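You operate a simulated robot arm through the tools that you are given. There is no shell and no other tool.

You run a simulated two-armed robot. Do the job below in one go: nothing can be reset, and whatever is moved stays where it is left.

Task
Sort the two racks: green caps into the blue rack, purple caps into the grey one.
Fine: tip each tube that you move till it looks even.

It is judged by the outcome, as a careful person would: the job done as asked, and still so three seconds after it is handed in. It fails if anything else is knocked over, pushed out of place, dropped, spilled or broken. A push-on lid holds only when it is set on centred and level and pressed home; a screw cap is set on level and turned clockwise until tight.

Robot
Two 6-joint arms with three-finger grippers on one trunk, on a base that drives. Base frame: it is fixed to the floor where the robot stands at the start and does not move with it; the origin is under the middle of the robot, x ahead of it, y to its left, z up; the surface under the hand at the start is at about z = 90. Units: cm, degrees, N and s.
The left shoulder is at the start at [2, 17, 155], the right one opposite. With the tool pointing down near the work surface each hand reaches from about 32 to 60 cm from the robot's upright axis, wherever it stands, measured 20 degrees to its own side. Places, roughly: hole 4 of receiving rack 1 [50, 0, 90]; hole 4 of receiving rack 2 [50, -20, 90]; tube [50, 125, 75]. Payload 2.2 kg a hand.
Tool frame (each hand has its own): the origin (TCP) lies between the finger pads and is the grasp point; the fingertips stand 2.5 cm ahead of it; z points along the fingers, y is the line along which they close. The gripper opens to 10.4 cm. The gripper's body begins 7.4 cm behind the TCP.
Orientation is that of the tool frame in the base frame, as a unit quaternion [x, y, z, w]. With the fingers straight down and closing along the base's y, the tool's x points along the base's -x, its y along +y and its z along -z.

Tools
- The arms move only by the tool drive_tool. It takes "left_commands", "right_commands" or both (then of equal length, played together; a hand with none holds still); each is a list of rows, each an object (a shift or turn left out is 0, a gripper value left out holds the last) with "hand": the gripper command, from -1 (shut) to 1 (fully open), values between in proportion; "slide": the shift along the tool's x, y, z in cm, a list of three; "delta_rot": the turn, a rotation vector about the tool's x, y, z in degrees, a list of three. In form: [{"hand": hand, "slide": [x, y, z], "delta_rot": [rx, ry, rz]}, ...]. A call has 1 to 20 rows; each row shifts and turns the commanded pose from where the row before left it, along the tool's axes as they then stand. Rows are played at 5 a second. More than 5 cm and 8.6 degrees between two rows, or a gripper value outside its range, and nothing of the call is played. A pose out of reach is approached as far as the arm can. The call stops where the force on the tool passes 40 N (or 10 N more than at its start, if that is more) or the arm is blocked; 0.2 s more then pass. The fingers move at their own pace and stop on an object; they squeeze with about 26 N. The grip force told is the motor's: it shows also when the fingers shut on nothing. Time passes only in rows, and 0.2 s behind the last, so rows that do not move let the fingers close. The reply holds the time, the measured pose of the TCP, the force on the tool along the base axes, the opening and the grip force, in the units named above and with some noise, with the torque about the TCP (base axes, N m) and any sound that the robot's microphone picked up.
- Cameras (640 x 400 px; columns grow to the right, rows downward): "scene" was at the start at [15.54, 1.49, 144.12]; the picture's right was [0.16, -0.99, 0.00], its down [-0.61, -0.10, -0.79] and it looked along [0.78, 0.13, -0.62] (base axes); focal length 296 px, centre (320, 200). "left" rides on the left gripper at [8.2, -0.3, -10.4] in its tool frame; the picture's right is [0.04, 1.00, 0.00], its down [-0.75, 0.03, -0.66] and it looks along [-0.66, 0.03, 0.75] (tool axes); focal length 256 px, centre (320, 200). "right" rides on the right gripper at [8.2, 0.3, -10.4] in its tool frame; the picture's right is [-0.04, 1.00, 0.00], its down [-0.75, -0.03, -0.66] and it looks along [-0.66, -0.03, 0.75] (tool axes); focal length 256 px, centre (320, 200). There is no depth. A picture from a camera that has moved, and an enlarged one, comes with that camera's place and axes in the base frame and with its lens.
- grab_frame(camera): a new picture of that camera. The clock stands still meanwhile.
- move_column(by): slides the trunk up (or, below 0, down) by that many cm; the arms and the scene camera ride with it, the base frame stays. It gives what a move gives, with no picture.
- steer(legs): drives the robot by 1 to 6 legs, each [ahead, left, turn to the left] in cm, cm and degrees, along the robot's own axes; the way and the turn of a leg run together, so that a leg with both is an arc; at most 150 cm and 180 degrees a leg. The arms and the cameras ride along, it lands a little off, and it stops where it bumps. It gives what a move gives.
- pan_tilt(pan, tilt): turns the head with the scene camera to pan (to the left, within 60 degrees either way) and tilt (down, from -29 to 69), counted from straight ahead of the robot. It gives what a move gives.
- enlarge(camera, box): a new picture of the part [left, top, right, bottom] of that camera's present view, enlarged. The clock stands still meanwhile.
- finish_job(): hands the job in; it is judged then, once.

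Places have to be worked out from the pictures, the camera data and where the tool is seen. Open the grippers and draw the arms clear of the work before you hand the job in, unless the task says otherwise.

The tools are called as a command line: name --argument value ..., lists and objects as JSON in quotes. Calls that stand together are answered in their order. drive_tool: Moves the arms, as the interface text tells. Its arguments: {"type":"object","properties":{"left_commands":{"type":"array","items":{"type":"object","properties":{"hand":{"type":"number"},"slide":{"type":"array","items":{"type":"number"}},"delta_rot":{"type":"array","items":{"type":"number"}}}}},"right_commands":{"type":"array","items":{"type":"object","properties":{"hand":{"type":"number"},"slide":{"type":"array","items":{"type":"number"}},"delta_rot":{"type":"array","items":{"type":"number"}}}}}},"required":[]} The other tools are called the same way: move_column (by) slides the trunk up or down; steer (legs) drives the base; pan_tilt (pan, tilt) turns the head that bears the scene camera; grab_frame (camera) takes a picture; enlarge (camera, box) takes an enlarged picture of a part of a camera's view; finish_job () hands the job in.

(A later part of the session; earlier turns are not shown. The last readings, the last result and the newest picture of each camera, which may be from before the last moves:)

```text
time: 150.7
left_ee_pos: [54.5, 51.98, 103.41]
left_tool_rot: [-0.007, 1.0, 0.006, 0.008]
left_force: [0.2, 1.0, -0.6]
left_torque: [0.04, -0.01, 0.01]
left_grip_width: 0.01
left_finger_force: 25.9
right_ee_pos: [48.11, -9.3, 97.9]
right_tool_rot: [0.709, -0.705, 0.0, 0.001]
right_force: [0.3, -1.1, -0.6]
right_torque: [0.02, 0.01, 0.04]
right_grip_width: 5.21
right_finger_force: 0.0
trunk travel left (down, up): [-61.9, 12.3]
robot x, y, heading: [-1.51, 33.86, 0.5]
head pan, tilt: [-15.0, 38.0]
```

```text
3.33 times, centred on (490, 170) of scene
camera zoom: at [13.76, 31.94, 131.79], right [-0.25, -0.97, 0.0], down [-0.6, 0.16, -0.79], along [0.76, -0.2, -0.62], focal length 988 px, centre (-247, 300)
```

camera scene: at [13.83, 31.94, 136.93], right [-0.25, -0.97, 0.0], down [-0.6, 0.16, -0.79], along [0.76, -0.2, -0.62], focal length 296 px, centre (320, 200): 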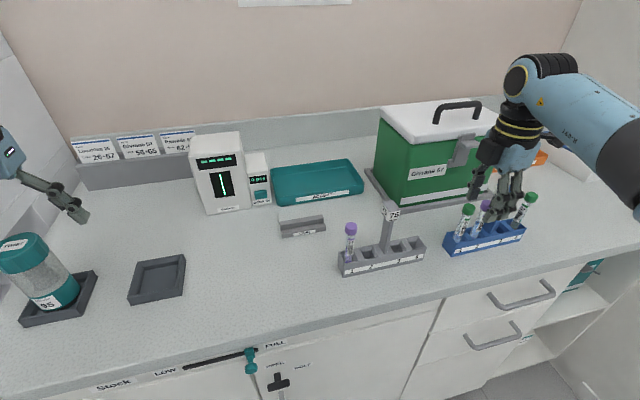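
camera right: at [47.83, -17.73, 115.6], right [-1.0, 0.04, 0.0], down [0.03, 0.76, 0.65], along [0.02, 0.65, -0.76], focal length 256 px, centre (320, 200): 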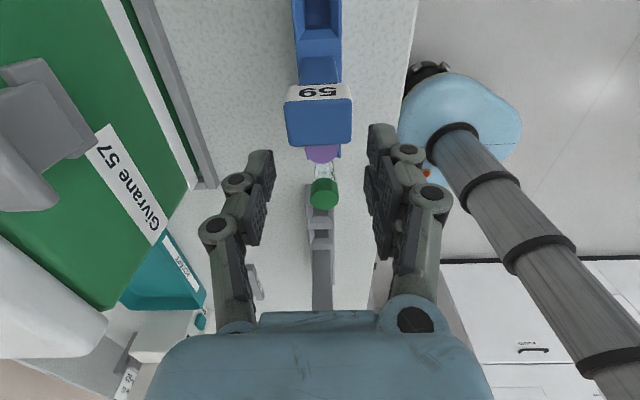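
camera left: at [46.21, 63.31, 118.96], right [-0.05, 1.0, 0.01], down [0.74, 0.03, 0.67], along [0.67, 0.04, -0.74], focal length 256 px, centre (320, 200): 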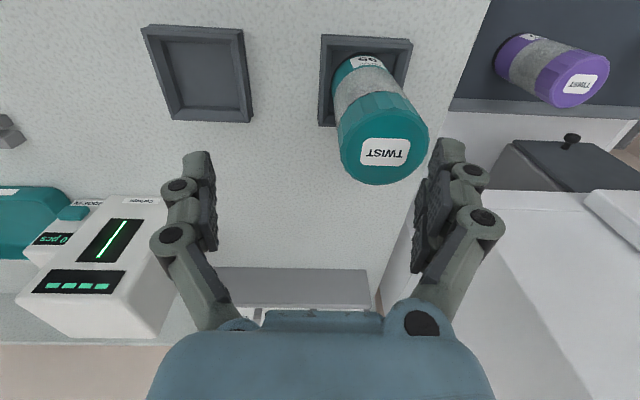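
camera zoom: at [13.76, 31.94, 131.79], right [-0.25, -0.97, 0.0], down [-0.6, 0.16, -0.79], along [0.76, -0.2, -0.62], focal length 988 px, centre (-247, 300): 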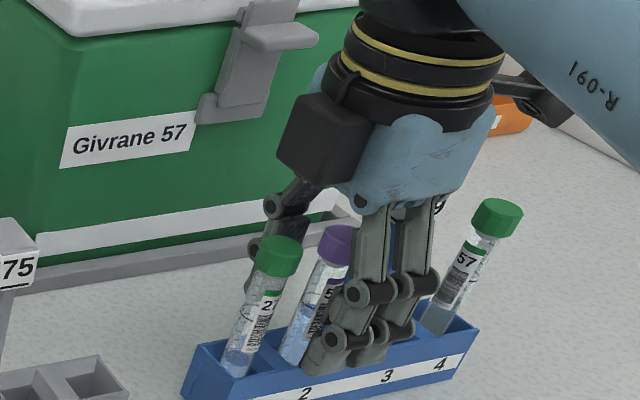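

At z=97.9 without contact. Closing the fingers gently on purple 56.

drive_tool --right_commands '[{"hand": -0.3}, {"hand": -0.5}, {"hand": -0.6}, {"hand": -1}, {"hand": -1}, {"hand": -1}]'

enlarge --camera "scene" --box '[420, 110, 560, 230]'

enlarge --camera "right" --box '[200, 60, 460, 280]'

```text
time: 152.1
left_ee_pos: [54.55, 51.82, 103.42]
left_tool_rot: [-0.006, 1.0, 0.007, 0.009]
left_force: [0.6, -0.1, 0.9]
left_torque: [-0.01, 0.01, -0.05]
left_grip_width: 0.0
left_finger_force: 26.2
right_ee_pos: [48.17, -9.34, 97.94]
right_tool_rot: [0.709, -0.705, 0.001, 0.0]
right_force: [-0.1, -0.5, 0.0]
right_torque: [-0.02, 0.02, 0.02]
right_grip_width: 1.51
right_finger_force: 26.4
trunk travel left (down, up): [-61.9, 12.3]
robot x, y, heading: [-1.73, 34.11, 0.4]
head pan, tilt: [-15.0, 38.0]
```

```text
3.33 times, centred on (490, 170) of scene
camera zoom: at [13.78, 31.93, 131.79], right [-0.25, -0.97, 0.0], down [-0.6, 0.16, -0.79], along [0.76, -0.2, -0.62], focal length 988 px, centre (-247, 300)
```

zoom: 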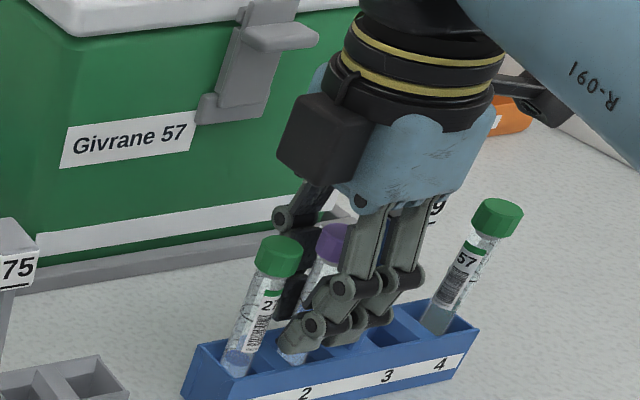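

```text
1.82 times, centred on (330, 170) of right
camera zoom: at [47.82, -17.67, 108.27], right [-1.0, 0.04, 0.0], down [0.03, 0.76, 0.65], along [0.02, 0.65, -0.76], focal length 465 px, centre (302, 254)
```

zoom: 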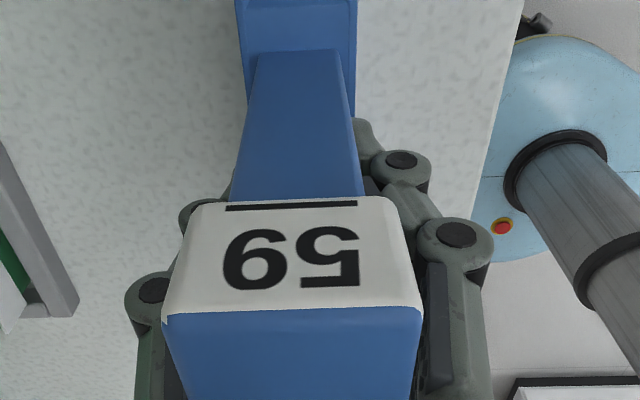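

Gripped at 1.51 cm. I'll raise the column just 1 cm first and check that the blue rack does not come along.

move_column --by 1

enlarge --camera "scene" --box '[420, 110, 560, 230]'

```text
time: 152.7
left_ee_pos: [54.53, 51.85, 104.55]
left_tool_rot: [-0.006, 1.0, 0.006, 0.008]
left_force: [0.2, -0.2, -0.5]
left_torque: [0.0, 0.02, 0.01]
left_grip_width: 0.01
left_finger_force: 25.8
right_ee_pos: [48.11, -9.37, 98.78]
right_tool_rot: [0.709, -0.705, 0.001, 0.0]
right_force: [0.8, -0.5, -0.8]
right_torque: [-0.01, -0.04, -0.01]
right_grip_width: 1.54
right_finger_force: 26.1
trunk travel left (down, up): [-62.9, 11.3]
robot x, y, heading: [-1.01, 33.94, 0.4]
head pan, tilt: [-15.0, 38.0]
```

```text
3.33 times, centred on (490, 170) of scene
camera zoom: at [13.79, 31.93, 132.79], right [-0.25, -0.97, 0.0], down [-0.6, 0.16, -0.79], along [0.76, -0.2, -0.62], focal length 988 px, centre (-247, 300)
```

zoom: 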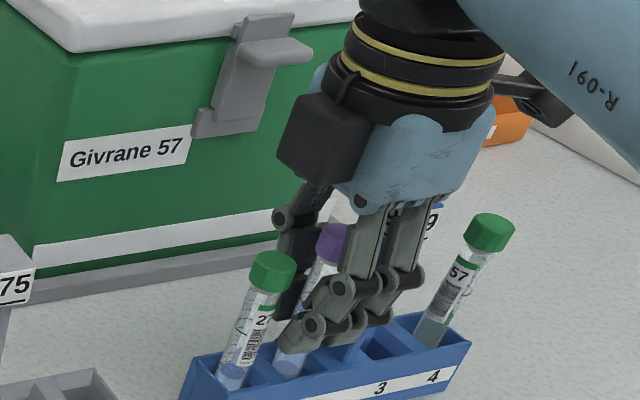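

The rack stayed down. Raising 2 cm more and checking again.

move_column --by 2

enlarge --camera "scene" --box '[420, 110, 560, 250]'

move_column --by 2

enlarge --camera "scene" --box '[420, 110, 560, 250]'

```text
time: 153.4
left_ee_pos: [54.58, 51.75, 106.38]
left_tool_rot: [-0.006, 1.0, 0.005, 0.008]
left_force: [0.4, 0.7, 0.1]
left_torque: [0.01, -0.02, -0.01]
left_grip_width: 0.0
left_finger_force: 25.9
right_ee_pos: [48.16, -9.43, 100.9]
right_tool_rot: [0.709, -0.705, 0.0, 0.001]
right_force: [0.1, -0.1, 0.0]
right_torque: [0.01, -0.01, 0.01]
right_grip_width: 1.52
right_finger_force: 25.7
trunk travel left (down, up): [-64.9, 9.3]
robot x, y, heading: [-1.62, 33.95, 0.5]
head pan, tilt: [-15.0, 38.0]
```

```text
2.86 times, centred on (490, 180) of scene
camera zoom: at [13.81, 31.92, 134.79], right [-0.25, -0.97, 0.0], down [-0.6, 0.16, -0.79], along [0.76, -0.2, -0.62], focal length 847 px, centre (-166, 257)
```

zoom: 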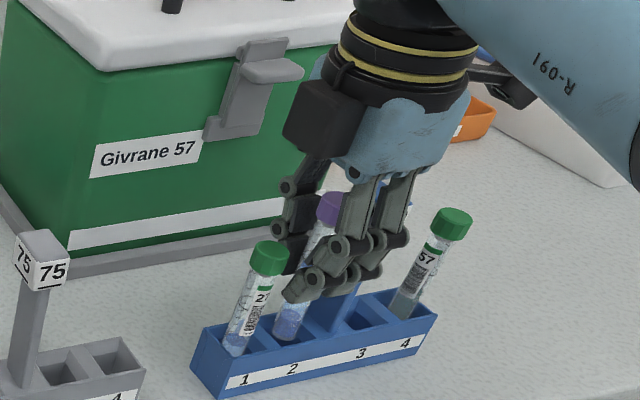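

```text
time: 154.1
left_ee_pos: [54.58, 51.86, 108.46]
left_tool_rot: [-0.007, 1.0, 0.006, 0.007]
left_force: [-0.4, -0.1, 0.3]
left_torque: [0.0, -0.03, -0.03]
left_grip_width: 0.02
left_finger_force: 26.0
right_ee_pos: [48.2, -9.38, 102.89]
right_tool_rot: [0.709, -0.705, 0.0, 0.001]
right_force: [0.1, 0.5, -0.4]
right_torque: [0.01, -0.01, 0.02]
right_grip_width: 1.54
right_finger_force: 25.8
trunk travel left (down, up): [-66.9, 7.3]
robot x, y, heading: [-1.71, 34.08, 0.5]
head pan, tilt: [-15.0, 38.0]
```

```text
2.86 times, centred on (490, 180) of scene
camera zoom: at [13.8, 31.92, 136.79], right [-0.25, -0.97, 0.0], down [-0.6, 0.16, -0.79], along [0.76, -0.2, -0.62], focal length 847 px, centre (-166, 257)
```

zoom: 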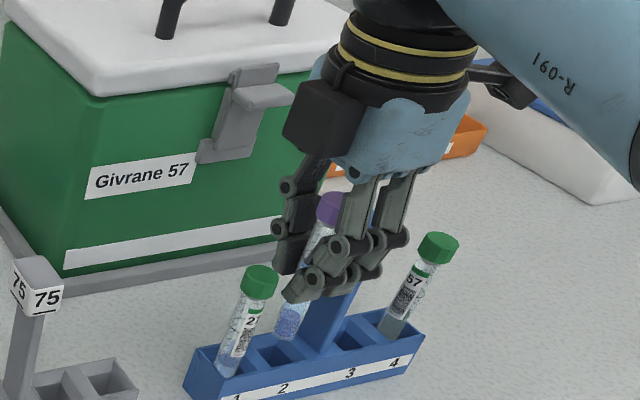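

Purple 56 is coming out cleanly and the rack stays. Raising in further steps.

move_column --by 2.5

enlarge --camera "scene" --box '[420, 110, 560, 250]'

move_column --by 4.8

grab_frame --camera "scene"

```text
time: 154.8
left_ee_pos: [54.62, 51.93, 111.04]
left_tool_rot: [-0.006, 1.0, 0.007, 0.008]
left_force: [0.1, -0.8, -0.2]
left_torque: [-0.02, 0.03, -0.01]
left_grip_width: 0.0
left_finger_force: 26.0
right_ee_pos: [48.14, -9.36, 105.26]
right_tool_rot: [0.709, -0.706, 0.0, 0.0]
right_force: [-0.3, 0.2, -0.4]
right_torque: [-0.01, 0.03, -0.01]
right_grip_width: 1.5
right_finger_force: 26.2
trunk travel left (down, up): [-69.4, 4.8]
robot x, y, heading: [-1.59, 33.95, 0.5]
head pan, tilt: [-15.0, 38.0]
```

```text
2.86 times, centred on (490, 180) of scene
camera zoom: at [13.8, 31.92, 139.3], right [-0.25, -0.97, 0.0], down [-0.6, 0.16, -0.79], along [0.76, -0.2, -0.62], focal length 847 px, centre (-166, 257)
```

zoom: 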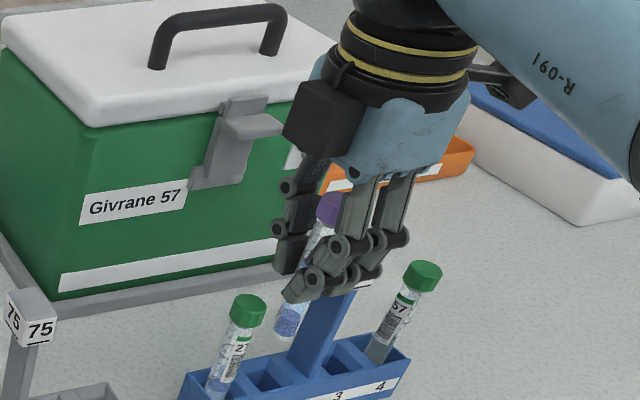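

```text
time: 155.7
left_ee_pos: [54.48, 51.8, 115.79]
left_tool_rot: [-0.006, 1.0, 0.006, 0.008]
left_force: [0.0, 0.2, -0.6]
left_torque: [0.0, 0.02, 0.01]
left_grip_width: 0.0
left_finger_force: 26.1
right_ee_pos: [48.2, -9.39, 110.13]
right_tool_rot: [0.709, -0.705, 0.0, 0.0]
right_force: [0.2, 0.2, -0.4]
right_torque: [-0.01, -0.04, 0.02]
right_grip_width: 1.49
right_finger_force: 25.6
trunk travel left (down, up): [-74.2, 0.0]
robot x, y, heading: [-1.76, 34.11, 0.4]
head pan, tilt: [-15.0, 38.0]
```

```text
taken
camera scene: at [13.78, 31.92, 144.11], right [-0.25, -0.97, 0.0], down [-0.6, 0.16, -0.79], along [0.76, -0.2, -0.62], focal length 296 px, centre (320, 200)
```

scene: 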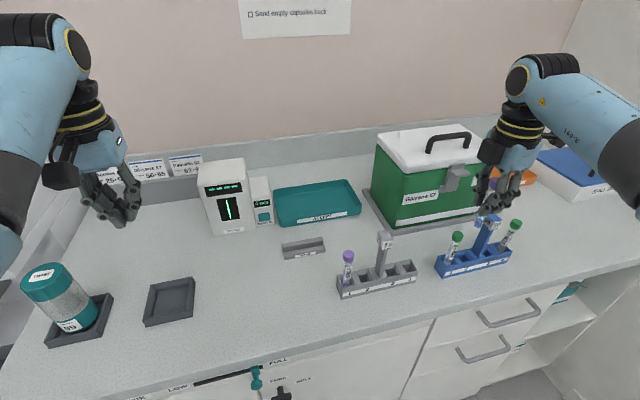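

Both racks are standing; purple 56 is held. I'll back away 40 cm and roll the tool back to neutral for the tipping motion that worked before.

steer --legs '[[-40, 0, -0.4]]'

drive_tool --right_commands '[{"delta_rot": [0, 0, 8.2]}, {"delta_rot": [0, 0, 8.2]}, {"delta_rot": [0, 0, 8.2]}, {"delta_rot": [0, 0, 8.2]}, {"delta_rot": [0, 0, 8.2]}, {"delta_rot": [0, 0, 8.2]}, {"delta_rot": [0, 0, 8.2]}, {"delta_rot": [0, 0, 8.2]}, {"delta_rot": [0, 0, 8.2]}, {"delta_rot": [0, 0, 8.2]}, {"delta_rot": [0, 0, 7.8]}, {"delta_rot": [0, 0, 0]}]'

grab_frame --camera "right"

enlarge --camera "right" --box '[270, 100, 370, 260]'

```text
time: 158.2
left_ee_pos: [14.92, 51.38, 115.79]
left_tool_rot: [-0.004, 1.0, 0.006, 0.009]
left_force: [-0.2, 0.1, 0.7]
left_torque: [0.02, 0.01, 0.01]
left_grip_width: 0.01
left_finger_force: 26.3
right_ee_pos: [8.28, -9.83, 110.23]
right_tool_rot: [-0.707, 0.707, -0.001, 0.0]
right_force: [0.3, -0.1, 0.2]
right_torque: [-0.01, -0.04, 0.0]
right_grip_width: 1.49
right_finger_force: 26.0
trunk travel left (down, up): [-74.2, 0.0]
robot x, y, heading: [-40.69, 33.68, 0.2]
head pan, tilt: [-15.0, 38.0]
```

```text
time: 160.8
left_ee_pos: [15.07, 51.44, 115.79]
left_tool_rot: [-0.003, 1.0, 0.007, 0.009]
left_force: [-0.9, -0.8, 0.2]
left_torque: [-0.04, 0.01, 0.01]
left_grip_width: 0.01
left_finger_force: 26.1
right_ee_pos: [8.43, -9.87, 110.04]
right_tool_rot: [-0.004, 1.0, 0.0, -0.001]
right_force: [-0.8, 0.8, -0.3]
right_torque: [0.05, -0.01, -0.01]
right_grip_width: 1.5
right_finger_force: 26.3
trunk travel left (down, up): [-74.2, 0.0]
robot x, y, heading: [-41.25, 33.65, 0.2]
head pan, tilt: [-15.0, 38.0]
```

```text
taken
camera right: at [0.22, -9.73, 120.53], right [0.03, 1.0, 0.0], down [0.75, -0.02, 0.66], along [0.65, -0.02, -0.76], focal length 256 px, centre (320, 200)
```

right: 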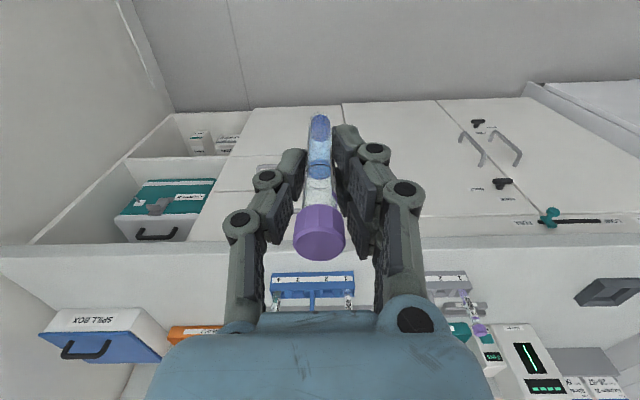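

```text
2.50 times, centred on (320, 180) of right
camera zoom: at [0.22, -9.73, 120.53], right [0.03, 1.0, 0.0], down [0.75, -0.02, 0.66], along [0.65, -0.02, -0.76], focal length 640 px, centre (320, 250)
```

zoom: 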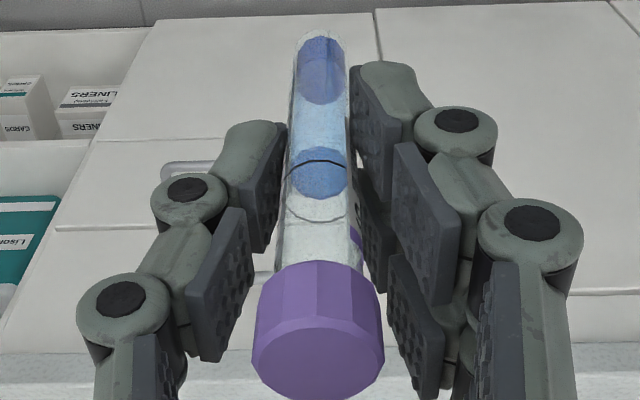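

The unmixed look is clear here: dark blue ends with a pale middle. I'll shift the hand left 7 cm and down 4 cm to the good tipping spot, then tip.

drive_tool --right_commands '[{"slide": [0, 1, 1]}, {"slide": [0, 1.5, 1]}, {"slide": [0, 1.5, 1]}, {"slide": [0, 1.5, 1]}, {"slide": [0, 1.5, 0]}, {"slide": [0, 0, 0]}]'

drive_tool --right_commands '[{"delta_rot": [0, -8.3, 0]}, {"delta_rot": [0, -8.3, 0]}, {"delta_rot": [0, -8.3, 0]}, {"delta_rot": [0, -8.3, 0]}, {"delta_rot": [0, -8.3, 0]}, {"delta_rot": [0, -8.3, 0]}, {"delta_rot": [0, -8.3, 0]}, {"delta_rot": [0, -8.3, 0]}, {"delta_rot": [0, -8.3, 0]}, {"delta_rot": [0, 0, 0]}]'

```text
time: 162.2
left_ee_pos: [15.09, 51.3, 115.75]
left_tool_rot: [-0.004, 1.0, 0.005, 0.009]
left_force: [0.1, 0.5, -0.3]
left_torque: [0.02, 0.01, 0.01]
left_grip_width: 0.0
left_finger_force: 26.0
right_ee_pos: [9.79, -5.16, 105.3]
right_tool_rot: [-0.006, 1.0, 0.003, 0.0]
right_force: [0.0, -0.3, 0.1]
right_torque: [-0.03, 0.0, 0.03]
right_grip_width: 1.5
right_finger_force: 25.9
right hand out of reach, approached as far as the arm can: row 2, 3, 4, 5
trunk travel left (down, up): [-74.2, 0.0]
robot x, y, heading: [-41.42, 34.39, 0.1]
head pan, tilt: [-15.0, 38.0]
```

```text
time: 164.3
left_ee_pos: [15.05, 51.37, 115.82]
left_tool_rot: [-0.004, 1.0, 0.005, 0.009]
left_force: [0.5, 0.0, -0.2]
left_torque: [0.01, 0.01, 0.01]
left_grip_width: 0.01
left_finger_force: 25.4
right_ee_pos: [12.79, -7.54, 102.87]
right_tool_rot: [-0.008, 0.817, 0.01, 0.577]
right_force: [0.3, -0.1, -0.2]
right_torque: [-0.01, 0.0, -0.01]
right_grip_width: 1.5
right_finger_force: 26.6
right hand out of reach, approached as far as the arm can: row 1, 2, 3, 4, 9
trunk travel left (down, up): [-74.2, 0.0]
robot x, y, heading: [-41.39, 33.82, 0.2]
head pan, tilt: [-15.0, 38.0]
```

Now at 70° tip; continuing past inverted with raising.

drive_tool --right_commands '[{"slide": [-1.55, 0, -0.5], "delta_rot": [0, -8.3, 0]}, {"slide": [-1.6, 0, -0.3], "delta_rot": [0, -8.3, 0]}, {"slide": [-1.63, 0, -0.05], "delta_rot": [0, -8.3, 0]}, {"slide": [-1.62, 0, 0.2], "delta_rot": [0, -8.3, 0]}, {"slide": [-1.58, 0, 0.4], "delta_rot": [0, -8.3, 0]}, {"slide": [-1.5, 0, 0.63], "delta_rot": [0, -8.3, 0]}, {"slide": [-1.4, 0, 0.84], "delta_rot": [0, -8.3, 0]}, {"slide": [-1.26, 0, 1.03], "delta_rot": [0, -8.3, 0]}, {"slide": [-1.1, 0, 1.2], "delta_rot": [0, -8.3, 0]}, {"slide": [-0.9, 0, 1.35], "delta_rot": [0, -6, 0]}, {"slide": [0, 0, 0]}, {"slide": [0, 0, 0]}]'

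enlarge --camera "right" --box '[270, 100, 370, 260]'

grab_frame --camera "scene"

```text
time: 166.9
left_ee_pos: [15.09, 51.42, 115.58]
left_tool_rot: [-0.004, 1.0, 0.006, 0.008]
left_force: [0.1, 0.4, -0.5]
left_torque: [0.01, 0.0, 0.02]
left_grip_width: 0.0
left_finger_force: 25.8
right_ee_pos: [10.5, -5.23, 122.49]
right_tool_rot: [0.001, 0.25, 0.014, 0.968]
right_force: [0.1, -0.3, 0.7]
right_torque: [-0.01, -0.01, 0.0]
right_grip_width: 1.48
right_finger_force: 25.9
right hand out of reach, approached as far as the arm can: row 7, 8, 9, 10
trunk travel left (down, up): [-74.2, 0.0]
robot x, y, heading: [-41.33, 33.87, -0.1]
head pan, tilt: [-15.0, 38.0]
```

```text
2.50 times, centred on (320, 180) of right
camera zoom: at [12.66, -4.83, 109.45], right [-0.06, 1.0, 0.03], down [-0.98, -0.05, -0.21], along [-0.21, -0.04, 0.98], focal length 640 px, centre (320, 250)
```

zoom: 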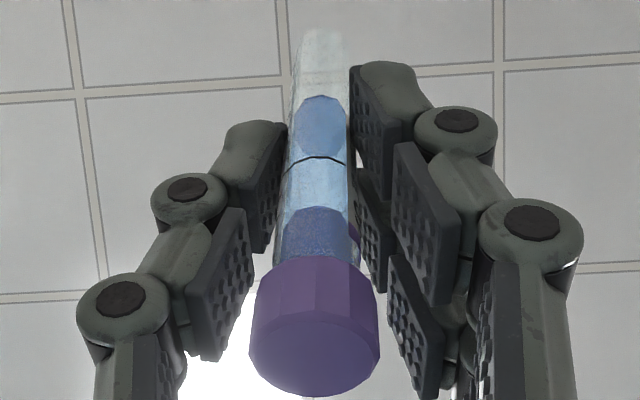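

```text
taken
camera scene: at [-25.79, 31.72, 144.1], right [-0.26, -0.97, 0.0], down [-0.6, 0.16, -0.79], along [0.76, -0.2, -0.62], focal length 296 px, centre (320, 200)
```

scene: 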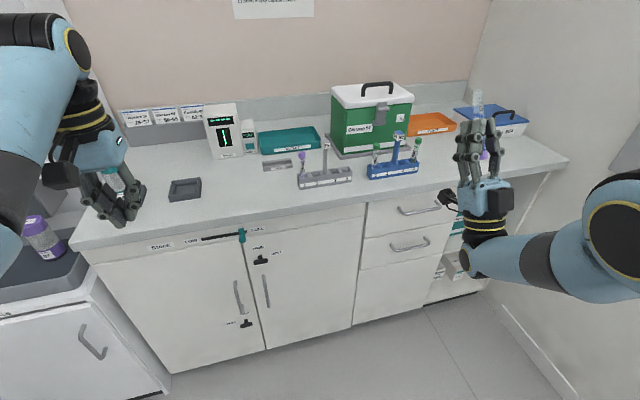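

Inverted; the sediment has moved to the cap end and is not yet even. Swinging back upright.

drive_tool --right_commands '[{"slide": [0.82, 0, -1.41], "delta_rot": [0, 8.3, 0]}, {"slide": [1.01, 0, -1.28], "delta_rot": [0, 8.3, 0]}, {"slide": [1.18, 0, -1.12], "delta_rot": [0, 8.3, 0]}, {"slide": [1.33, 0, -0.94], "delta_rot": [0, 8.3, 0]}, {"slide": [1.46, 0, -0.74], "delta_rot": [0, 8.3, 0]}, {"slide": [1.55, 0, -0.52], "delta_rot": [0, 8.3, 0]}, {"slide": [1.6, 0, -0.29], "delta_rot": [0, 8.3, 0]}, {"slide": [1.63, 0, -0.05], "delta_rot": [0, 8.3, 0]}, {"slide": [1.62, 0, 0.18], "delta_rot": [0, 8.3, 0]}, {"slide": [0.9, 0, 0.2], "delta_rot": [0, 8.3, 0]}, {"delta_rot": [0, 8.3, 0]}, {"delta_rot": [0, 8.3, 0]}, {"delta_rot": [0, 8.3, 0]}, {"delta_rot": [0, 8.3, 0]}, {"delta_rot": [0, 8.3, 0]}, {"delta_rot": [0, 8.3, 0]}, {"delta_rot": [0, 8.3, 0]}, {"delta_rot": [0, 0, 0]}]'

enlarge --camera "right" --box '[270, 100, 370, 260]'

```text
time: 170.8
left_ee_pos: [14.98, 51.42, 115.75]
left_tool_rot: [-0.003, 1.0, 0.006, 0.008]
left_force: [0.2, 0.4, 1.0]
left_torque: [0.04, 0.04, -0.01]
left_grip_width: 0.0
left_finger_force: 26.5
right_ee_pos: [17.85, -8.53, 96.97]
right_tool_rot: [-0.013, 0.991, 0.006, 0.135]
right_force: [-0.7, 0.1, -0.2]
right_torque: [0.01, -0.04, 0.0]
right_grip_width: 1.49
right_finger_force: 26.2
right hand out of reach, approached as far as the arm can: row 1, 2, 3, 4, 5, 6, 7, 8, 9, 10, 11, 12, 13, 15, 16, 17
trunk travel left (down, up): [-74.2, 0.0]
robot x, y, heading: [-41.46, 33.47, 0.4]
head pan, tilt: [-15.0, 38.0]
```

```text
2.50 times, centred on (320, 180) of right
camera zoom: at [7.18, -8.71, 104.76], right [0.01, 1.0, 0.02], down [0.55, -0.02, 0.83], along [0.83, 0.0, -0.55], focal length 640 px, centre (320, 250)
```

zoom: 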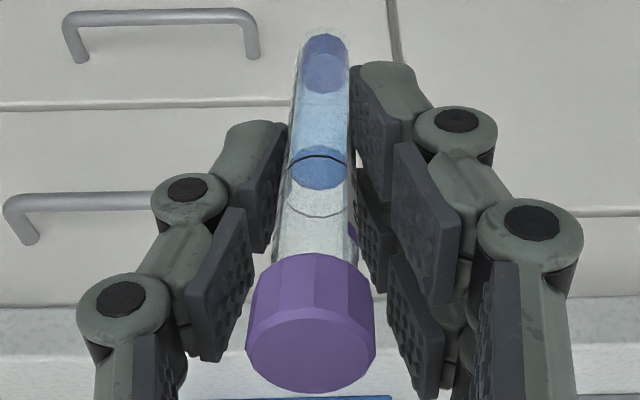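

The path drifted forward/down somewhat. I'll bring the hand back to the good spot before the next tip; the tube still shows pale middle, so more tipping is needed.

drive_tool --right_commands '[{"slide": [1.1, 0.4, -1.9]}, {"slide": [1.1, 0.4, -1.9]}, {"slide": [1.1, 0.4, -1.9]}, {"slide": [1.1, 0.4, -1.9]}, {"slide": [1.1, 0.4, -1.9]}, {"slide": [0, 0, 0]}]'

```text
time: 172.2
left_ee_pos: [15.1, 51.22, 115.8]
left_tool_rot: [-0.004, 1.0, 0.005, 0.008]
left_force: [0.6, 0.2, 0.1]
left_torque: [-0.02, 0.02, 0.0]
left_grip_width: 0.0
left_finger_force: 26.0
right_ee_pos: [10.31, -7.07, 104.28]
right_tool_rot: [-0.017, 0.991, 0.006, 0.135]
right_force: [0.1, -0.4, -0.3]
right_torque: [-0.01, -0.03, 0.02]
right_grip_width: 1.48
right_finger_force: 26.3
right hand out of reach, approached as far as the arm can: row 5
trunk travel left (down, up): [-74.2, 0.0]
robot x, y, heading: [-41.17, 33.9, 0.1]
head pan, tilt: [-15.0, 38.0]
```

I'll yaw the tool 10° left as in the earlier successful cycles and then tip.

drive_tool --right_commands '[{"slide": [0.5, 1, 0], "delta_rot": [0, 0, -5]}, {"slide": [0.5, 1, 0], "delta_rot": [0, 0, -5]}, {"delta_rot": [0, -8.3, 0]}, {"delta_rot": [0, -8.3, 0]}, {"delta_rot": [0, -8.3, 0]}, {"delta_rot": [0, -8.3, 0]}, {"delta_rot": [0, -8.3, 0]}, {"delta_rot": [0, -8.3, 0]}, {"delta_rot": [0, -8.3, 0]}, {"delta_rot": [0, 0, 0]}]'

```text
time: 174.3
left_ee_pos: [15.05, 51.36, 115.72]
left_tool_rot: [-0.003, 1.0, 0.005, 0.008]
left_force: [0.4, 0.3, 0.0]
left_torque: [0.04, 0.02, -0.01]
left_grip_width: 0.0
left_finger_force: 25.8
right_ee_pos: [9.21, -5.26, 104.0]
right_tool_rot: [-0.089, 0.796, 0.042, 0.597]
right_force: [-0.5, -0.1, 0.4]
right_torque: [0.01, 0.04, -0.01]
right_grip_width: 1.49
right_finger_force: 26.0
trunk travel left (down, up): [-74.2, 0.0]
robot x, y, heading: [-41.55, 34.22, 0.3]
head pan, tilt: [-15.0, 38.0]
```

All rows were in reach this time. Continuing to the inverted position.

drive_tool --right_commands '[{"slide": [-1.58, 0, -0.41], "delta_rot": [0, -8.3, 0]}, {"slide": [-1.62, 0, -0.18], "delta_rot": [0, -8.3, 0]}, {"slide": [-1.63, 0, 0.05], "delta_rot": [0, -8.3, 0]}, {"slide": [-1.6, 0, 0.29], "delta_rot": [0, -8.3, 0]}, {"slide": [-1.55, 0, 0.52], "delta_rot": [0, -8.3, 0]}, {"slide": [-1.46, 0, 0.74], "delta_rot": [0, -8.3, 0]}, {"slide": [-1.33, 0, 0.94], "delta_rot": [0, -8.3, 0]}, {"slide": [-1.18, 0, 1.12], "delta_rot": [0, -8.3, 0]}, {"slide": [-1.01, 0, 1.28], "delta_rot": [0, -8.3, 0]}, {"delta_rot": [0, 0, 0]}, {"delta_rot": [0, 0, 0]}]'

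enlarge --camera "right" --box '[270, 100, 370, 260]'

```text
time: 176.8
left_ee_pos: [14.94, 51.4, 115.85]
left_tool_rot: [-0.003, 1.0, 0.006, 0.009]
left_force: [-0.1, 0.4, 0.2]
left_torque: [-0.01, 0.0, 0.02]
left_grip_width: 0.02
left_finger_force: 25.6
right_ee_pos: [8.55, -3.69, 120.46]
right_tool_rot: [-0.046, 0.27, 0.088, 0.958]
right_force: [-0.6, 0.3, 0.0]
right_torque: [-0.01, -0.03, -0.01]
right_grip_width: 1.51
right_finger_force: 26.3
right hand out of reach, approached as far as the arm can: row 8, 9
trunk travel left (down, up): [-74.2, 0.0]
robot x, y, heading: [-41.04, 33.71, -0.0]
head pan, tilt: [-15.0, 38.0]
```

```text
2.50 times, centred on (320, 180) of right
camera zoom: at [9.95, -3.69, 107.26], right [-0.23, 0.97, -0.02], down [-0.96, -0.23, -0.16], along [-0.16, -0.02, 0.99], focal length 640 px, centre (320, 250)
```

zoom: 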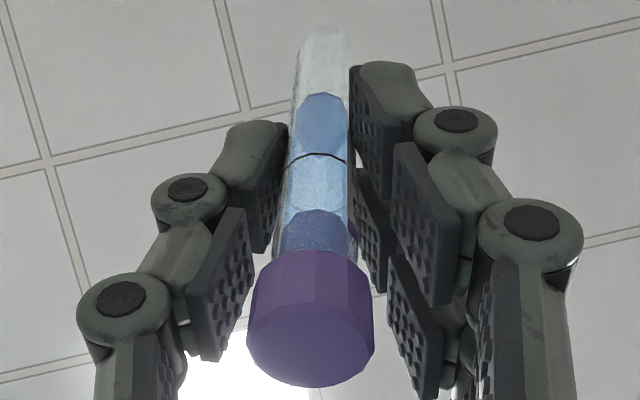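

Second inversion done; swinging back upright along the same path.

drive_tool --right_commands '[{"slide": [0.82, 0, -1.41], "delta_rot": [0, 8.3, 0]}, {"slide": [1.01, 0, -1.28], "delta_rot": [0, 8.3, 0]}, {"slide": [1.18, 0, -1.12], "delta_rot": [0, 8.3, 0]}, {"slide": [1.33, 0, -0.94], "delta_rot": [0, 8.3, 0]}, {"slide": [1.46, 0, -0.74], "delta_rot": [0, 8.3, 0]}, {"slide": [1.55, 0, -0.52], "delta_rot": [0, 8.3, 0]}, {"slide": [1.6, 0, -0.29], "delta_rot": [0, 8.3, 0]}, {"slide": [1.63, 0, -0.05], "delta_rot": [0, 8.3, 0]}, {"slide": [1.62, 0, 0.18], "delta_rot": [0, 8.3, 0]}, {"delta_rot": [0, 8.3, 0]}, {"delta_rot": [0, 8.3, 0]}, {"delta_rot": [0, 8.3, 0]}, {"delta_rot": [0, 8.3, 0]}, {"delta_rot": [0, 8.3, 0]}, {"delta_rot": [0, 8.3, 0]}, {"delta_rot": [0, 8.3, 0]}, {"delta_rot": [0, 8.3, 0]}, {"delta_rot": [0, 0, 0]}, {"delta_rot": [0, 0, 0]}]'

enlarge --camera "right" --box '[270, 100, 370, 260]'

```text
time: 180.8
left_ee_pos: [14.93, 51.43, 115.8]
left_tool_rot: [-0.004, 1.0, 0.006, 0.008]
left_force: [-0.2, -0.3, -0.2]
left_torque: [0.01, 0.02, -0.01]
left_grip_width: 0.0
left_finger_force: 26.1
right_ee_pos: [19.92, -8.25, 96.57]
right_tool_rot: [-0.1, 0.968, 0.003, 0.232]
right_force: [-0.1, -0.1, -0.9]
right_torque: [0.02, 0.03, -0.03]
right_grip_width: 1.48
right_finger_force: 26.3
right hand out of reach, approached as far as the arm can: row 1, 2, 3, 4, 5, 6, 7, 8, 9, 10, 11, 12, 13, 14, 15, 17
trunk travel left (down, up): [-74.2, 0.0]
robot x, y, heading: [-41.25, 34.02, -0.1]
head pan, tilt: [-15.0, 38.0]
```

```text
2.50 times, centred on (320, 180) of right
camera zoom: at [7.99, -10.07, 102.15], right [-0.16, 0.99, -0.02], down [0.37, 0.08, 0.93], along [0.92, 0.14, -0.38], focal length 640 px, centre (320, 250)
```

zoom: 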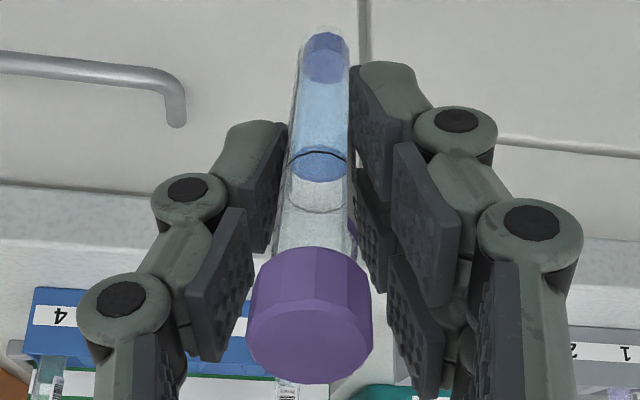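

Still a pale middle with darker ends, though less so. I'll bring the hand back to the good spot for another cycle.

drive_tool --right_commands '[{"slide": [0.78, 1.0, -2.0]}, {"slide": [0.78, 1.0, -2.0]}, {"slide": [0.78, 1.0, -2.0]}, {"slide": [0.78, 1.0, -2.0]}, {"slide": [0.78, 1.0, -2.0]}, {"slide": [0.78, 1.0, -2.0]}, {"slide": [0, 0, 0]}]'

drive_tool --right_commands '[{"delta_rot": [0, -8.3, 0]}, {"delta_rot": [0, -8.3, 0]}, {"delta_rot": [0, -8.3, 0]}, {"delta_rot": [0, -8.3, 0]}, {"delta_rot": [0, -8.3, 0]}, {"delta_rot": [0, -8.3, 0]}, {"delta_rot": [0, 0, 0]}]'

```text
time: 182.3
left_ee_pos: [15.04, 51.37, 115.7]
left_tool_rot: [-0.003, 1.0, 0.006, 0.008]
left_force: [-0.4, 0.6, -0.7]
left_torque: [-0.02, -0.03, 0.0]
left_grip_width: 0.0
left_finger_force: 25.5
right_ee_pos: [19.85, -8.29, 96.55]
right_tool_rot: [-0.1, 0.968, 0.003, 0.232]
right_force: [0.3, 0.1, 0.2]
right_torque: [0.02, -0.03, 0.01]
right_grip_width: 1.48
right_finger_force: 26.4
right hand out of reach, approached as far as the arm can: row 1, 2, 3, 4, 5, 6
trunk travel left (down, up): [-74.2, 0.0]
robot x, y, heading: [-41.44, 33.88, 0.2]
head pan, tilt: [-15.0, 38.0]
```

```text
time: 183.9
left_ee_pos: [15.02, 51.43, 115.7]
left_tool_rot: [-0.003, 1.0, 0.007, 0.008]
left_force: [0.2, -0.1, 0.5]
left_torque: [0.01, 0.01, 0.0]
left_grip_width: 0.0
left_finger_force: 26.3
right_ee_pos: [18.4, -6.87, 99.33]
right_tool_rot: [-0.089, 0.779, 0.044, 0.619]
right_force: [0.6, -1.3, -0.4]
right_torque: [-0.02, 0.01, -0.02]
right_grip_width: 1.49
right_finger_force: 26.1
right hand out of reach, approached as far as the arm can: row 1, 4, 5, 6
trunk travel left (down, up): [-74.2, 0.0]
robot x, y, heading: [-41.55, 34.03, 0.1]
head pan, tilt: [-15.0, 38.0]
```

Tipped to 77°, I'll pull the hand back and up to the better spot in this attitude.

drive_tool --right_commands '[{"slide": [-1.05, 1.27, -1.86]}, {"slide": [-1.05, 1.27, -1.86]}, {"slide": [-1.05, 1.27, -1.86]}, {"slide": [-1.05, 1.27, -1.86]}, {"slide": [-1.05, 1.27, -1.86]}, {"slide": [0, 0, 0]}]'

drive_tool --right_commands '[{"slide": [-1.58, 0, -0.3], "delta_rot": [0, -8.3, 0]}, {"slide": [-1.62, 0, -0.1], "delta_rot": [0, -8.3, 0]}, {"slide": [-1.63, 0, 0.05], "delta_rot": [0, -8.3, 0]}, {"slide": [-1.6, 0, 0.29], "delta_rot": [0, -8.3, 0]}, {"slide": [-1.55, 0, 0.52], "delta_rot": [0, -8.3, 0]}, {"slide": [-1.46, 0, 0.74], "delta_rot": [0, -8.3, 0]}, {"slide": [-1.33, 0, 0.94], "delta_rot": [0, -8.3, 0]}, {"slide": [-1.18, 0, 1.12], "delta_rot": [0, -8.3, 0]}, {"delta_rot": [0, 0, 0]}, {"delta_rot": [0, 0, 0]}]'

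enlarge --camera "right" --box '[270, 100, 370, 260]'

```text
time: 185.3
left_ee_pos: [15.21, 51.4, 115.8]
left_tool_rot: [-0.004, 1.0, 0.006, 0.008]
left_force: [0.2, -0.6, -0.1]
left_torque: [-0.02, 0.02, -0.02]
left_grip_width: 0.0
left_finger_force: 25.9
right_ee_pos: [9.4, -1.77, 106.41]
right_tool_rot: [-0.089, 0.78, 0.044, 0.617]
right_force: [0.4, -0.1, -0.3]
right_torque: [0.03, 0.0, -0.02]
right_grip_width: 1.48
right_finger_force: 25.9
right hand out of reach, approached as far as the arm can: row 1
trunk travel left (down, up): [-74.2, 0.0]
robot x, y, heading: [-41.13, 33.62, 0.1]
head pan, tilt: [-15.0, 38.0]
```

```text
time: 187.6
left_ee_pos: [15.07, 51.42, 115.86]
left_tool_rot: [-0.004, 1.0, 0.006, 0.009]
left_force: [1.7, 1.0, 0.7]
left_torque: [0.01, -0.01, 0.02]
left_grip_width: 0.0
left_finger_force: 25.6
right_ee_pos: [9.29, -1.32, 119.31]
right_tool_rot: [-0.05, 0.314, 0.086, 0.944]
right_force: [-0.7, 0.1, -0.9]
right_torque: [0.01, -0.01, 0.0]
right_grip_width: 1.51
right_finger_force: 25.8
trunk travel left (down, up): [-74.2, 0.0]
robot x, y, heading: [-41.22, 33.61, 0.1]
head pan, tilt: [-15.0, 38.0]
```

```text
2.50 times, centred on (320, 180) of right
camera zoom: at [9.55, -1.59, 106.23], right [-0.23, 0.97, -0.02], down [-0.97, -0.23, -0.07], along [-0.07, 0.0, 1.0], focal length 640 px, centre (320, 250)
```

zoom: 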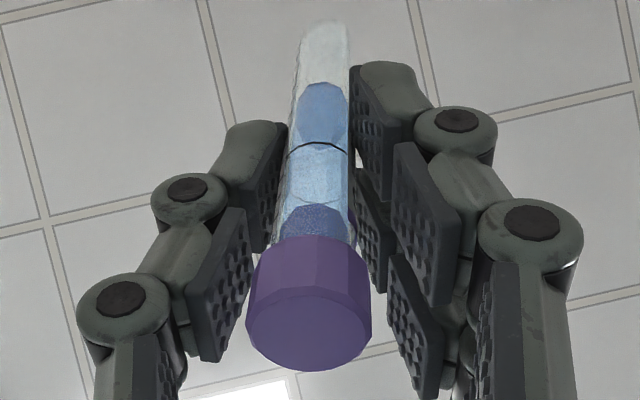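

Third inversion reached with all rows in reach. Swinging back upright by the exact reverse.

drive_tool --right_commands '[{"slide": [0.97, 0, -1.31], "delta_rot": [0, 8.3, 0]}, {"slide": [1.15, 0, -1.15], "delta_rot": [0, 8.3, 0]}, {"slide": [1.3, 0, -0.98], "delta_rot": [0, 8.3, 0]}, {"slide": [1.43, 0, -0.78], "delta_rot": [0, 8.3, 0]}, {"slide": [1.53, 0, -0.56], "delta_rot": [0, 8.3, 0]}, {"slide": [1.6, 0, -0.34], "delta_rot": [0, 8.3, 0]}, {"slide": [1.63, 0, -0.1], "delta_rot": [0, 8.3, 0]}, {"slide": [1.62, 0, 0.13], "delta_rot": [0, 8.3, 0]}, {"delta_rot": [0, 8.3, 0]}, {"delta_rot": [0, 8.3, 0]}, {"delta_rot": [0, 8.3, 0]}, {"delta_rot": [0, 8.3, 0]}, {"delta_rot": [0, 8.3, 0]}, {"delta_rot": [0, 8.3, 0]}, {"delta_rot": [0, 8.3, 0]}, {"delta_rot": [0, 8.3, 0]}, {"delta_rot": [0, 0, 0]}, {"delta_rot": [0, 0, 0]}]'

enlarge --camera "right" --box '[270, 100, 370, 260]'

```text
time: 191.3
left_ee_pos: [14.96, 51.48, 115.77]
left_tool_rot: [-0.004, 1.0, 0.006, 0.008]
left_force: [0.8, 0.6, -0.1]
left_torque: [0.0, 0.02, -0.01]
left_grip_width: 0.0
left_finger_force: 26.0
right_ee_pos: [9.2, -1.91, 106.36]
right_tool_rot: [-0.098, 0.991, -0.009, 0.091]
right_force: [-0.1, -0.5, -0.8]
right_torque: [0.01, 0.03, -0.02]
right_grip_width: 1.51
right_finger_force: 25.9
trunk travel left (down, up): [-74.2, 0.0]
robot x, y, heading: [-41.11, 33.69, -0.1]
head pan, tilt: [-15.0, 38.0]
```

```text
2.50 times, centred on (320, 180) of right
camera zoom: at [-0.55, -3.33, 115.21], right [-0.16, 0.99, -0.03], down [0.61, 0.12, 0.78], along [0.77, 0.1, -0.63], focal length 640 px, centre (320, 250)
```

zoom: 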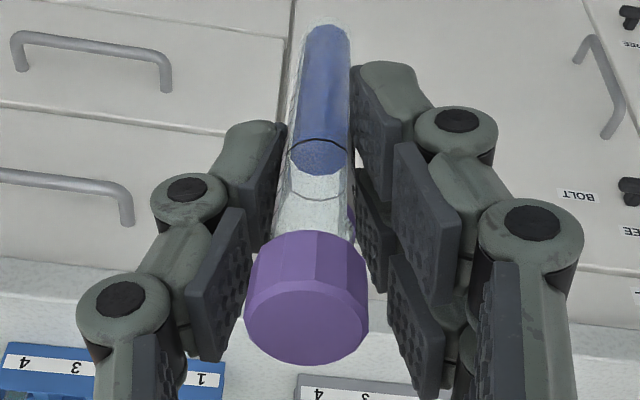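

The purple tube's liquid is now a uniform blue column. I'll confirm at higher magnification.

enlarge --camera "right" --box '[300, 100, 345, 190]'

grab_frame --camera "scene"

```text
4.44 times, centred on (322, 145) of right
camera zoom: at [-0.55, -3.33, 115.21], right [-0.16, 0.99, -0.03], down [0.61, 0.12, 0.78], along [0.77, 0.1, -0.63], focal length 1138 px, centre (309, 444)
```

zoom: 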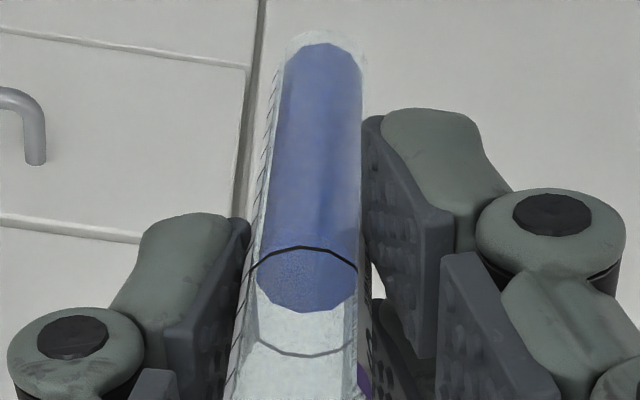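

```text
taken
camera scene: at [-25.86, 31.71, 144.11], right [-0.26, -0.97, 0.0], down [-0.6, 0.16, -0.79], along [0.76, -0.2, -0.62], focal length 296 px, centre (320, 200)
```

scene: 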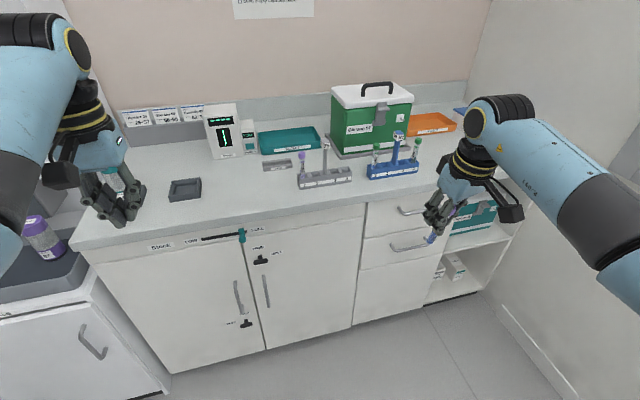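

Even indeed. I'll level the tool and straighten its yaw, still away from the bench.

drive_tool --right_commands '[{"delta_rot": [0, 3.5, 0]}, {"delta_rot": [0, 3.5, 0]}, {"delta_rot": [0, 3.5, 0]}, {"delta_rot": [0, 0, 3.8]}, {"delta_rot": [0, 0, 3.8]}, {"delta_rot": [0, 0, 3.8]}, {"delta_rot": [0, 0, 0]}]'

grab_frame --camera "right"

```text
time: 192.9
left_ee_pos: [15.06, 51.41, 115.83]
left_tool_rot: [-0.003, 1.0, 0.006, 0.008]
left_force: [-0.1, 0.8, 0.7]
left_torque: [-0.01, 0.01, 0.01]
left_grip_width: 0.0
left_finger_force: 25.6
right_ee_pos: [7.05, -5.17, 107.4]
right_tool_rot: [-0.031, 0.999, -0.017, 0.001]
right_force: [-1.0, -0.1, -0.1]
right_torque: [0.01, -0.01, 0.0]
right_grip_width: 1.51
right_finger_force: 26.1
right hand out of reach, approached as far as the arm can: row 1, 2, 3, 6
trunk travel left (down, up): [-74.2, 0.0]
robot x, y, heading: [-41.39, 34.03, 0.2]
head pan, tilt: [-15.0, 38.0]
```

```text
taken
camera right: at [-1.13, -5.1, 117.85], right [-0.02, 1.0, -0.03], down [0.75, 0.04, 0.66], along [0.66, -0.01, -0.75], focal length 256 px, centre (320, 200)
```

right: 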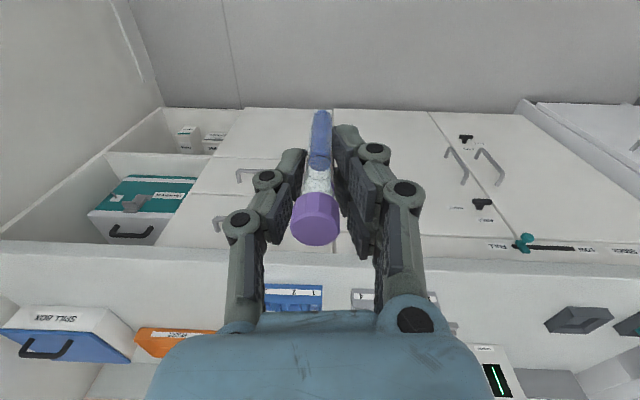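

I'll take out the remaining 2° tilt and then drive left 8.5 cm and ahead 35 cm, stopping short of the grey rack for a measuring look.

drive_tool --right_commands '[{"delta_rot": [-2, 0, 0]}, {"delta_rot": [0, 0, 3]}, {"delta_rot": [0, 0, 0]}]'

steer --legs '[[0, 8.5, -0.2], [35, 0, 0]]'

grab_frame --camera "right"

enlarge --camera "right" --box '[290, 60, 510, 200]'

grab_frame --camera "scene"

```text
time: 193.8
left_ee_pos: [14.97, 51.39, 115.76]
left_tool_rot: [-0.004, 1.0, 0.007, 0.009]
left_force: [0.3, 0.4, 0.7]
left_torque: [0.03, -0.02, 0.01]
left_grip_width: 0.0
left_finger_force: 26.2
right_ee_pos: [7.15, -4.94, 107.48]
right_tool_rot: [-0.031, 1.0, 0.003, 0.001]
right_force: [0.3, 0.4, -0.5]
right_torque: [0.01, -0.01, 0.0]
right_grip_width: 1.5
right_finger_force: 26.2
right hand out of reach, approached as far as the arm can: row 2
trunk travel left (down, up): [-74.2, 0.0]
robot x, y, heading: [-41.55, 33.68, 0.1]
head pan, tilt: [-15.0, 38.0]
```

```text
time: 196.7
left_ee_pos: [49.66, 60.05, 115.85]
left_tool_rot: [-0.004, 1.0, 0.005, 0.007]
left_force: [-0.4, 0.6, -0.3]
left_torque: [0.04, -0.02, 0.01]
left_grip_width: 0.0
left_finger_force: 25.8
right_ee_pos: [41.85, 3.55, 107.45]
right_tool_rot: [-0.032, 0.999, 0.001, 0.0]
right_force: [-0.1, -0.5, -0.3]
right_torque: [-0.01, 0.03, 0.0]
right_grip_width: 1.51
right_finger_force: 26.0
trunk travel left (down, up): [-74.2, 0.0]
robot x, y, heading: [-6.75, 42.09, 0.3]
head pan, tilt: [-15.0, 38.0]
```

```text
taken
camera right: at [33.69, 3.21, 117.79], right [-0.02, 1.0, 0.0], down [0.75, 0.02, 0.66], along [0.66, 0.02, -0.75], focal length 256 px, centre (320, 200)
```

right: 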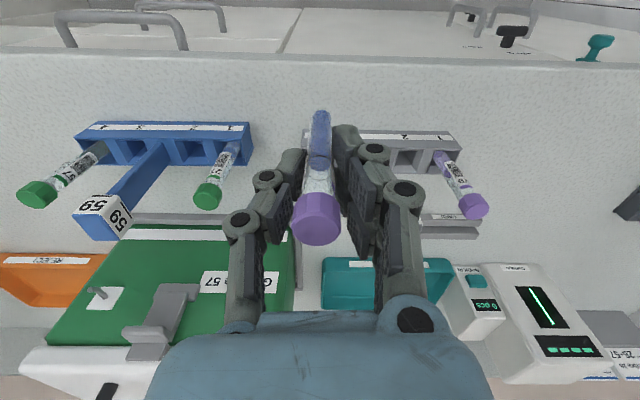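

```text
2.86 times, centred on (400, 130) of right
camera zoom: at [33.69, 3.21, 117.79], right [-0.02, 1.0, 0.0], down [0.75, 0.02, 0.66], along [0.66, 0.02, -0.75], focal length 731 px, centre (91, 400)
```

zoom: 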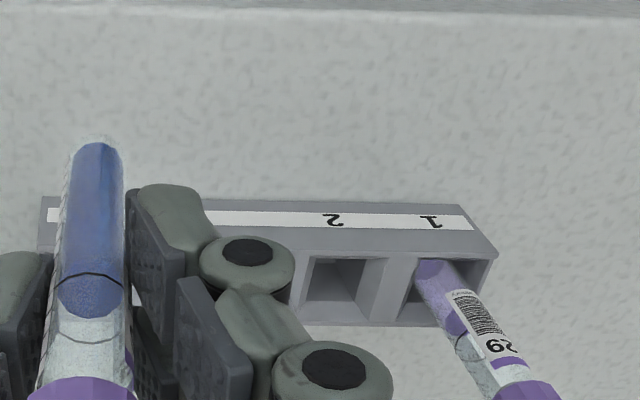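

```text
taken
camera scene: at [8.8, 40.23, 144.11], right [-0.26, -0.97, 0.0], down [-0.6, 0.16, -0.79], along [0.76, -0.2, -0.62], focal length 296 px, centre (320, 200)
```

scene: 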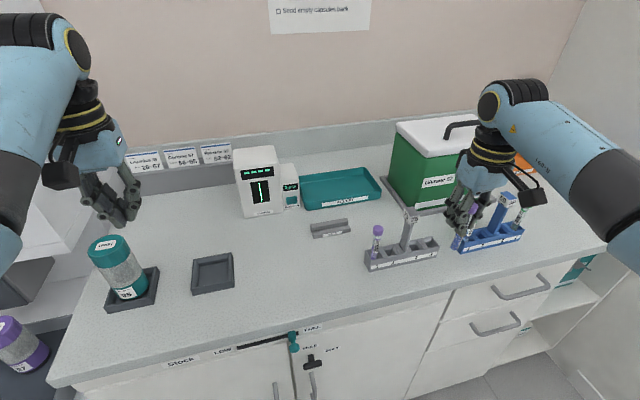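

Grey hole 4 comes out at about (48.95, 3.2); the tube is at y≈3.5. I'll check the tube's tilt and bottom height with the scene camera.

enlarge --camera "scene" --box '[350, 180, 530, 290]'

```text
3.56 times, centred on (440, 235) of scene
camera zoom: at [8.8, 40.23, 144.11], right [-0.26, -0.97, 0.0], down [-0.6, 0.16, -0.79], along [0.76, -0.2, -0.62], focal length 1054 px, centre (-107, 76)
```

zoom: 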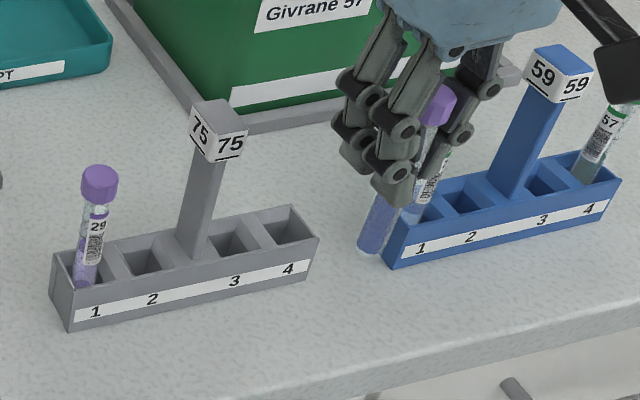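

Tube bottom is about 8 cm below the TCP and vertical. Driving ahead 7.1 cm and right 0.4 cm to bring it over grey hole 4.

steer --legs '[[7.1, -0.4, 0]]'

enlarge --camera "right" --box '[260, 40, 460, 180]'

enlarge --camera "scene" --box '[340, 180, 520, 300]'

```text
time: 197.7
left_ee_pos: [56.81, 59.77, 115.94]
left_tool_rot: [-0.005, 1.0, 0.005, 0.008]
left_force: [-1.0, -0.6, -0.1]
left_torque: [0.01, 0.03, -0.02]
left_grip_width: 0.0
left_finger_force: 26.1
right_ee_pos: [48.99, 3.36, 107.41]
right_tool_rot: [-0.033, 0.999, 0.001, 0.001]
right_force: [0.3, 0.6, 0.3]
right_torque: [0.0, 0.02, 0.01]
right_grip_width: 1.51
right_finger_force: 25.8
trunk travel left (down, up): [-74.2, 0.0]
robot x, y, heading: [0.52, 42.01, -0.0]
head pan, tilt: [-15.0, 38.0]
```

```text
2.86 times, centred on (360, 110) of right
camera zoom: at [40.83, 2.9, 117.8], right [-0.02, 1.0, 0.0], down [0.75, 0.02, 0.66], along [0.66, 0.02, -0.75], focal length 731 px, centre (206, 457)
```

zoom: 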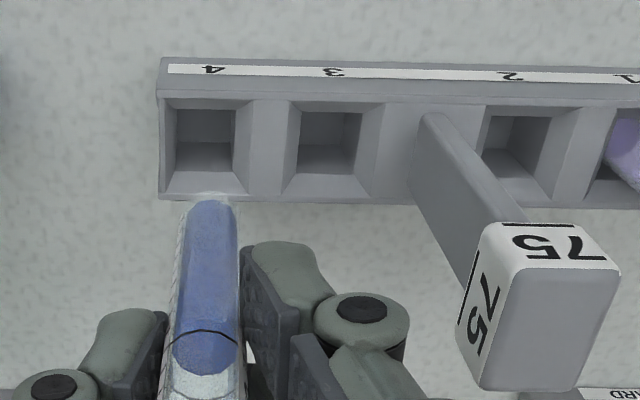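

```text
3.33 times, centred on (430, 240) of scene
camera zoom: at [15.94, 39.94, 144.11], right [-0.26, -0.97, 0.0], down [-0.6, 0.16, -0.79], along [0.76, -0.2, -0.62], focal length 988 px, centre (-47, 67)
```

zoom: 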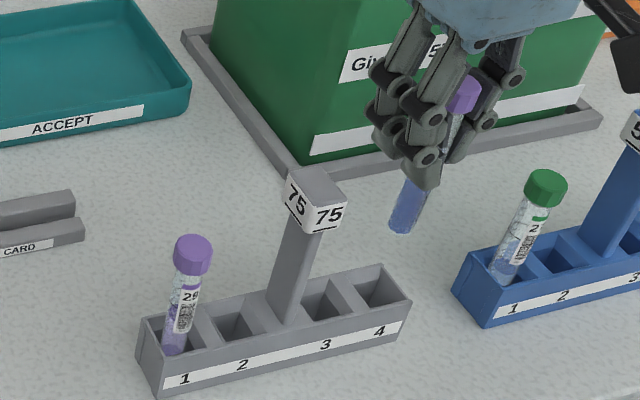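

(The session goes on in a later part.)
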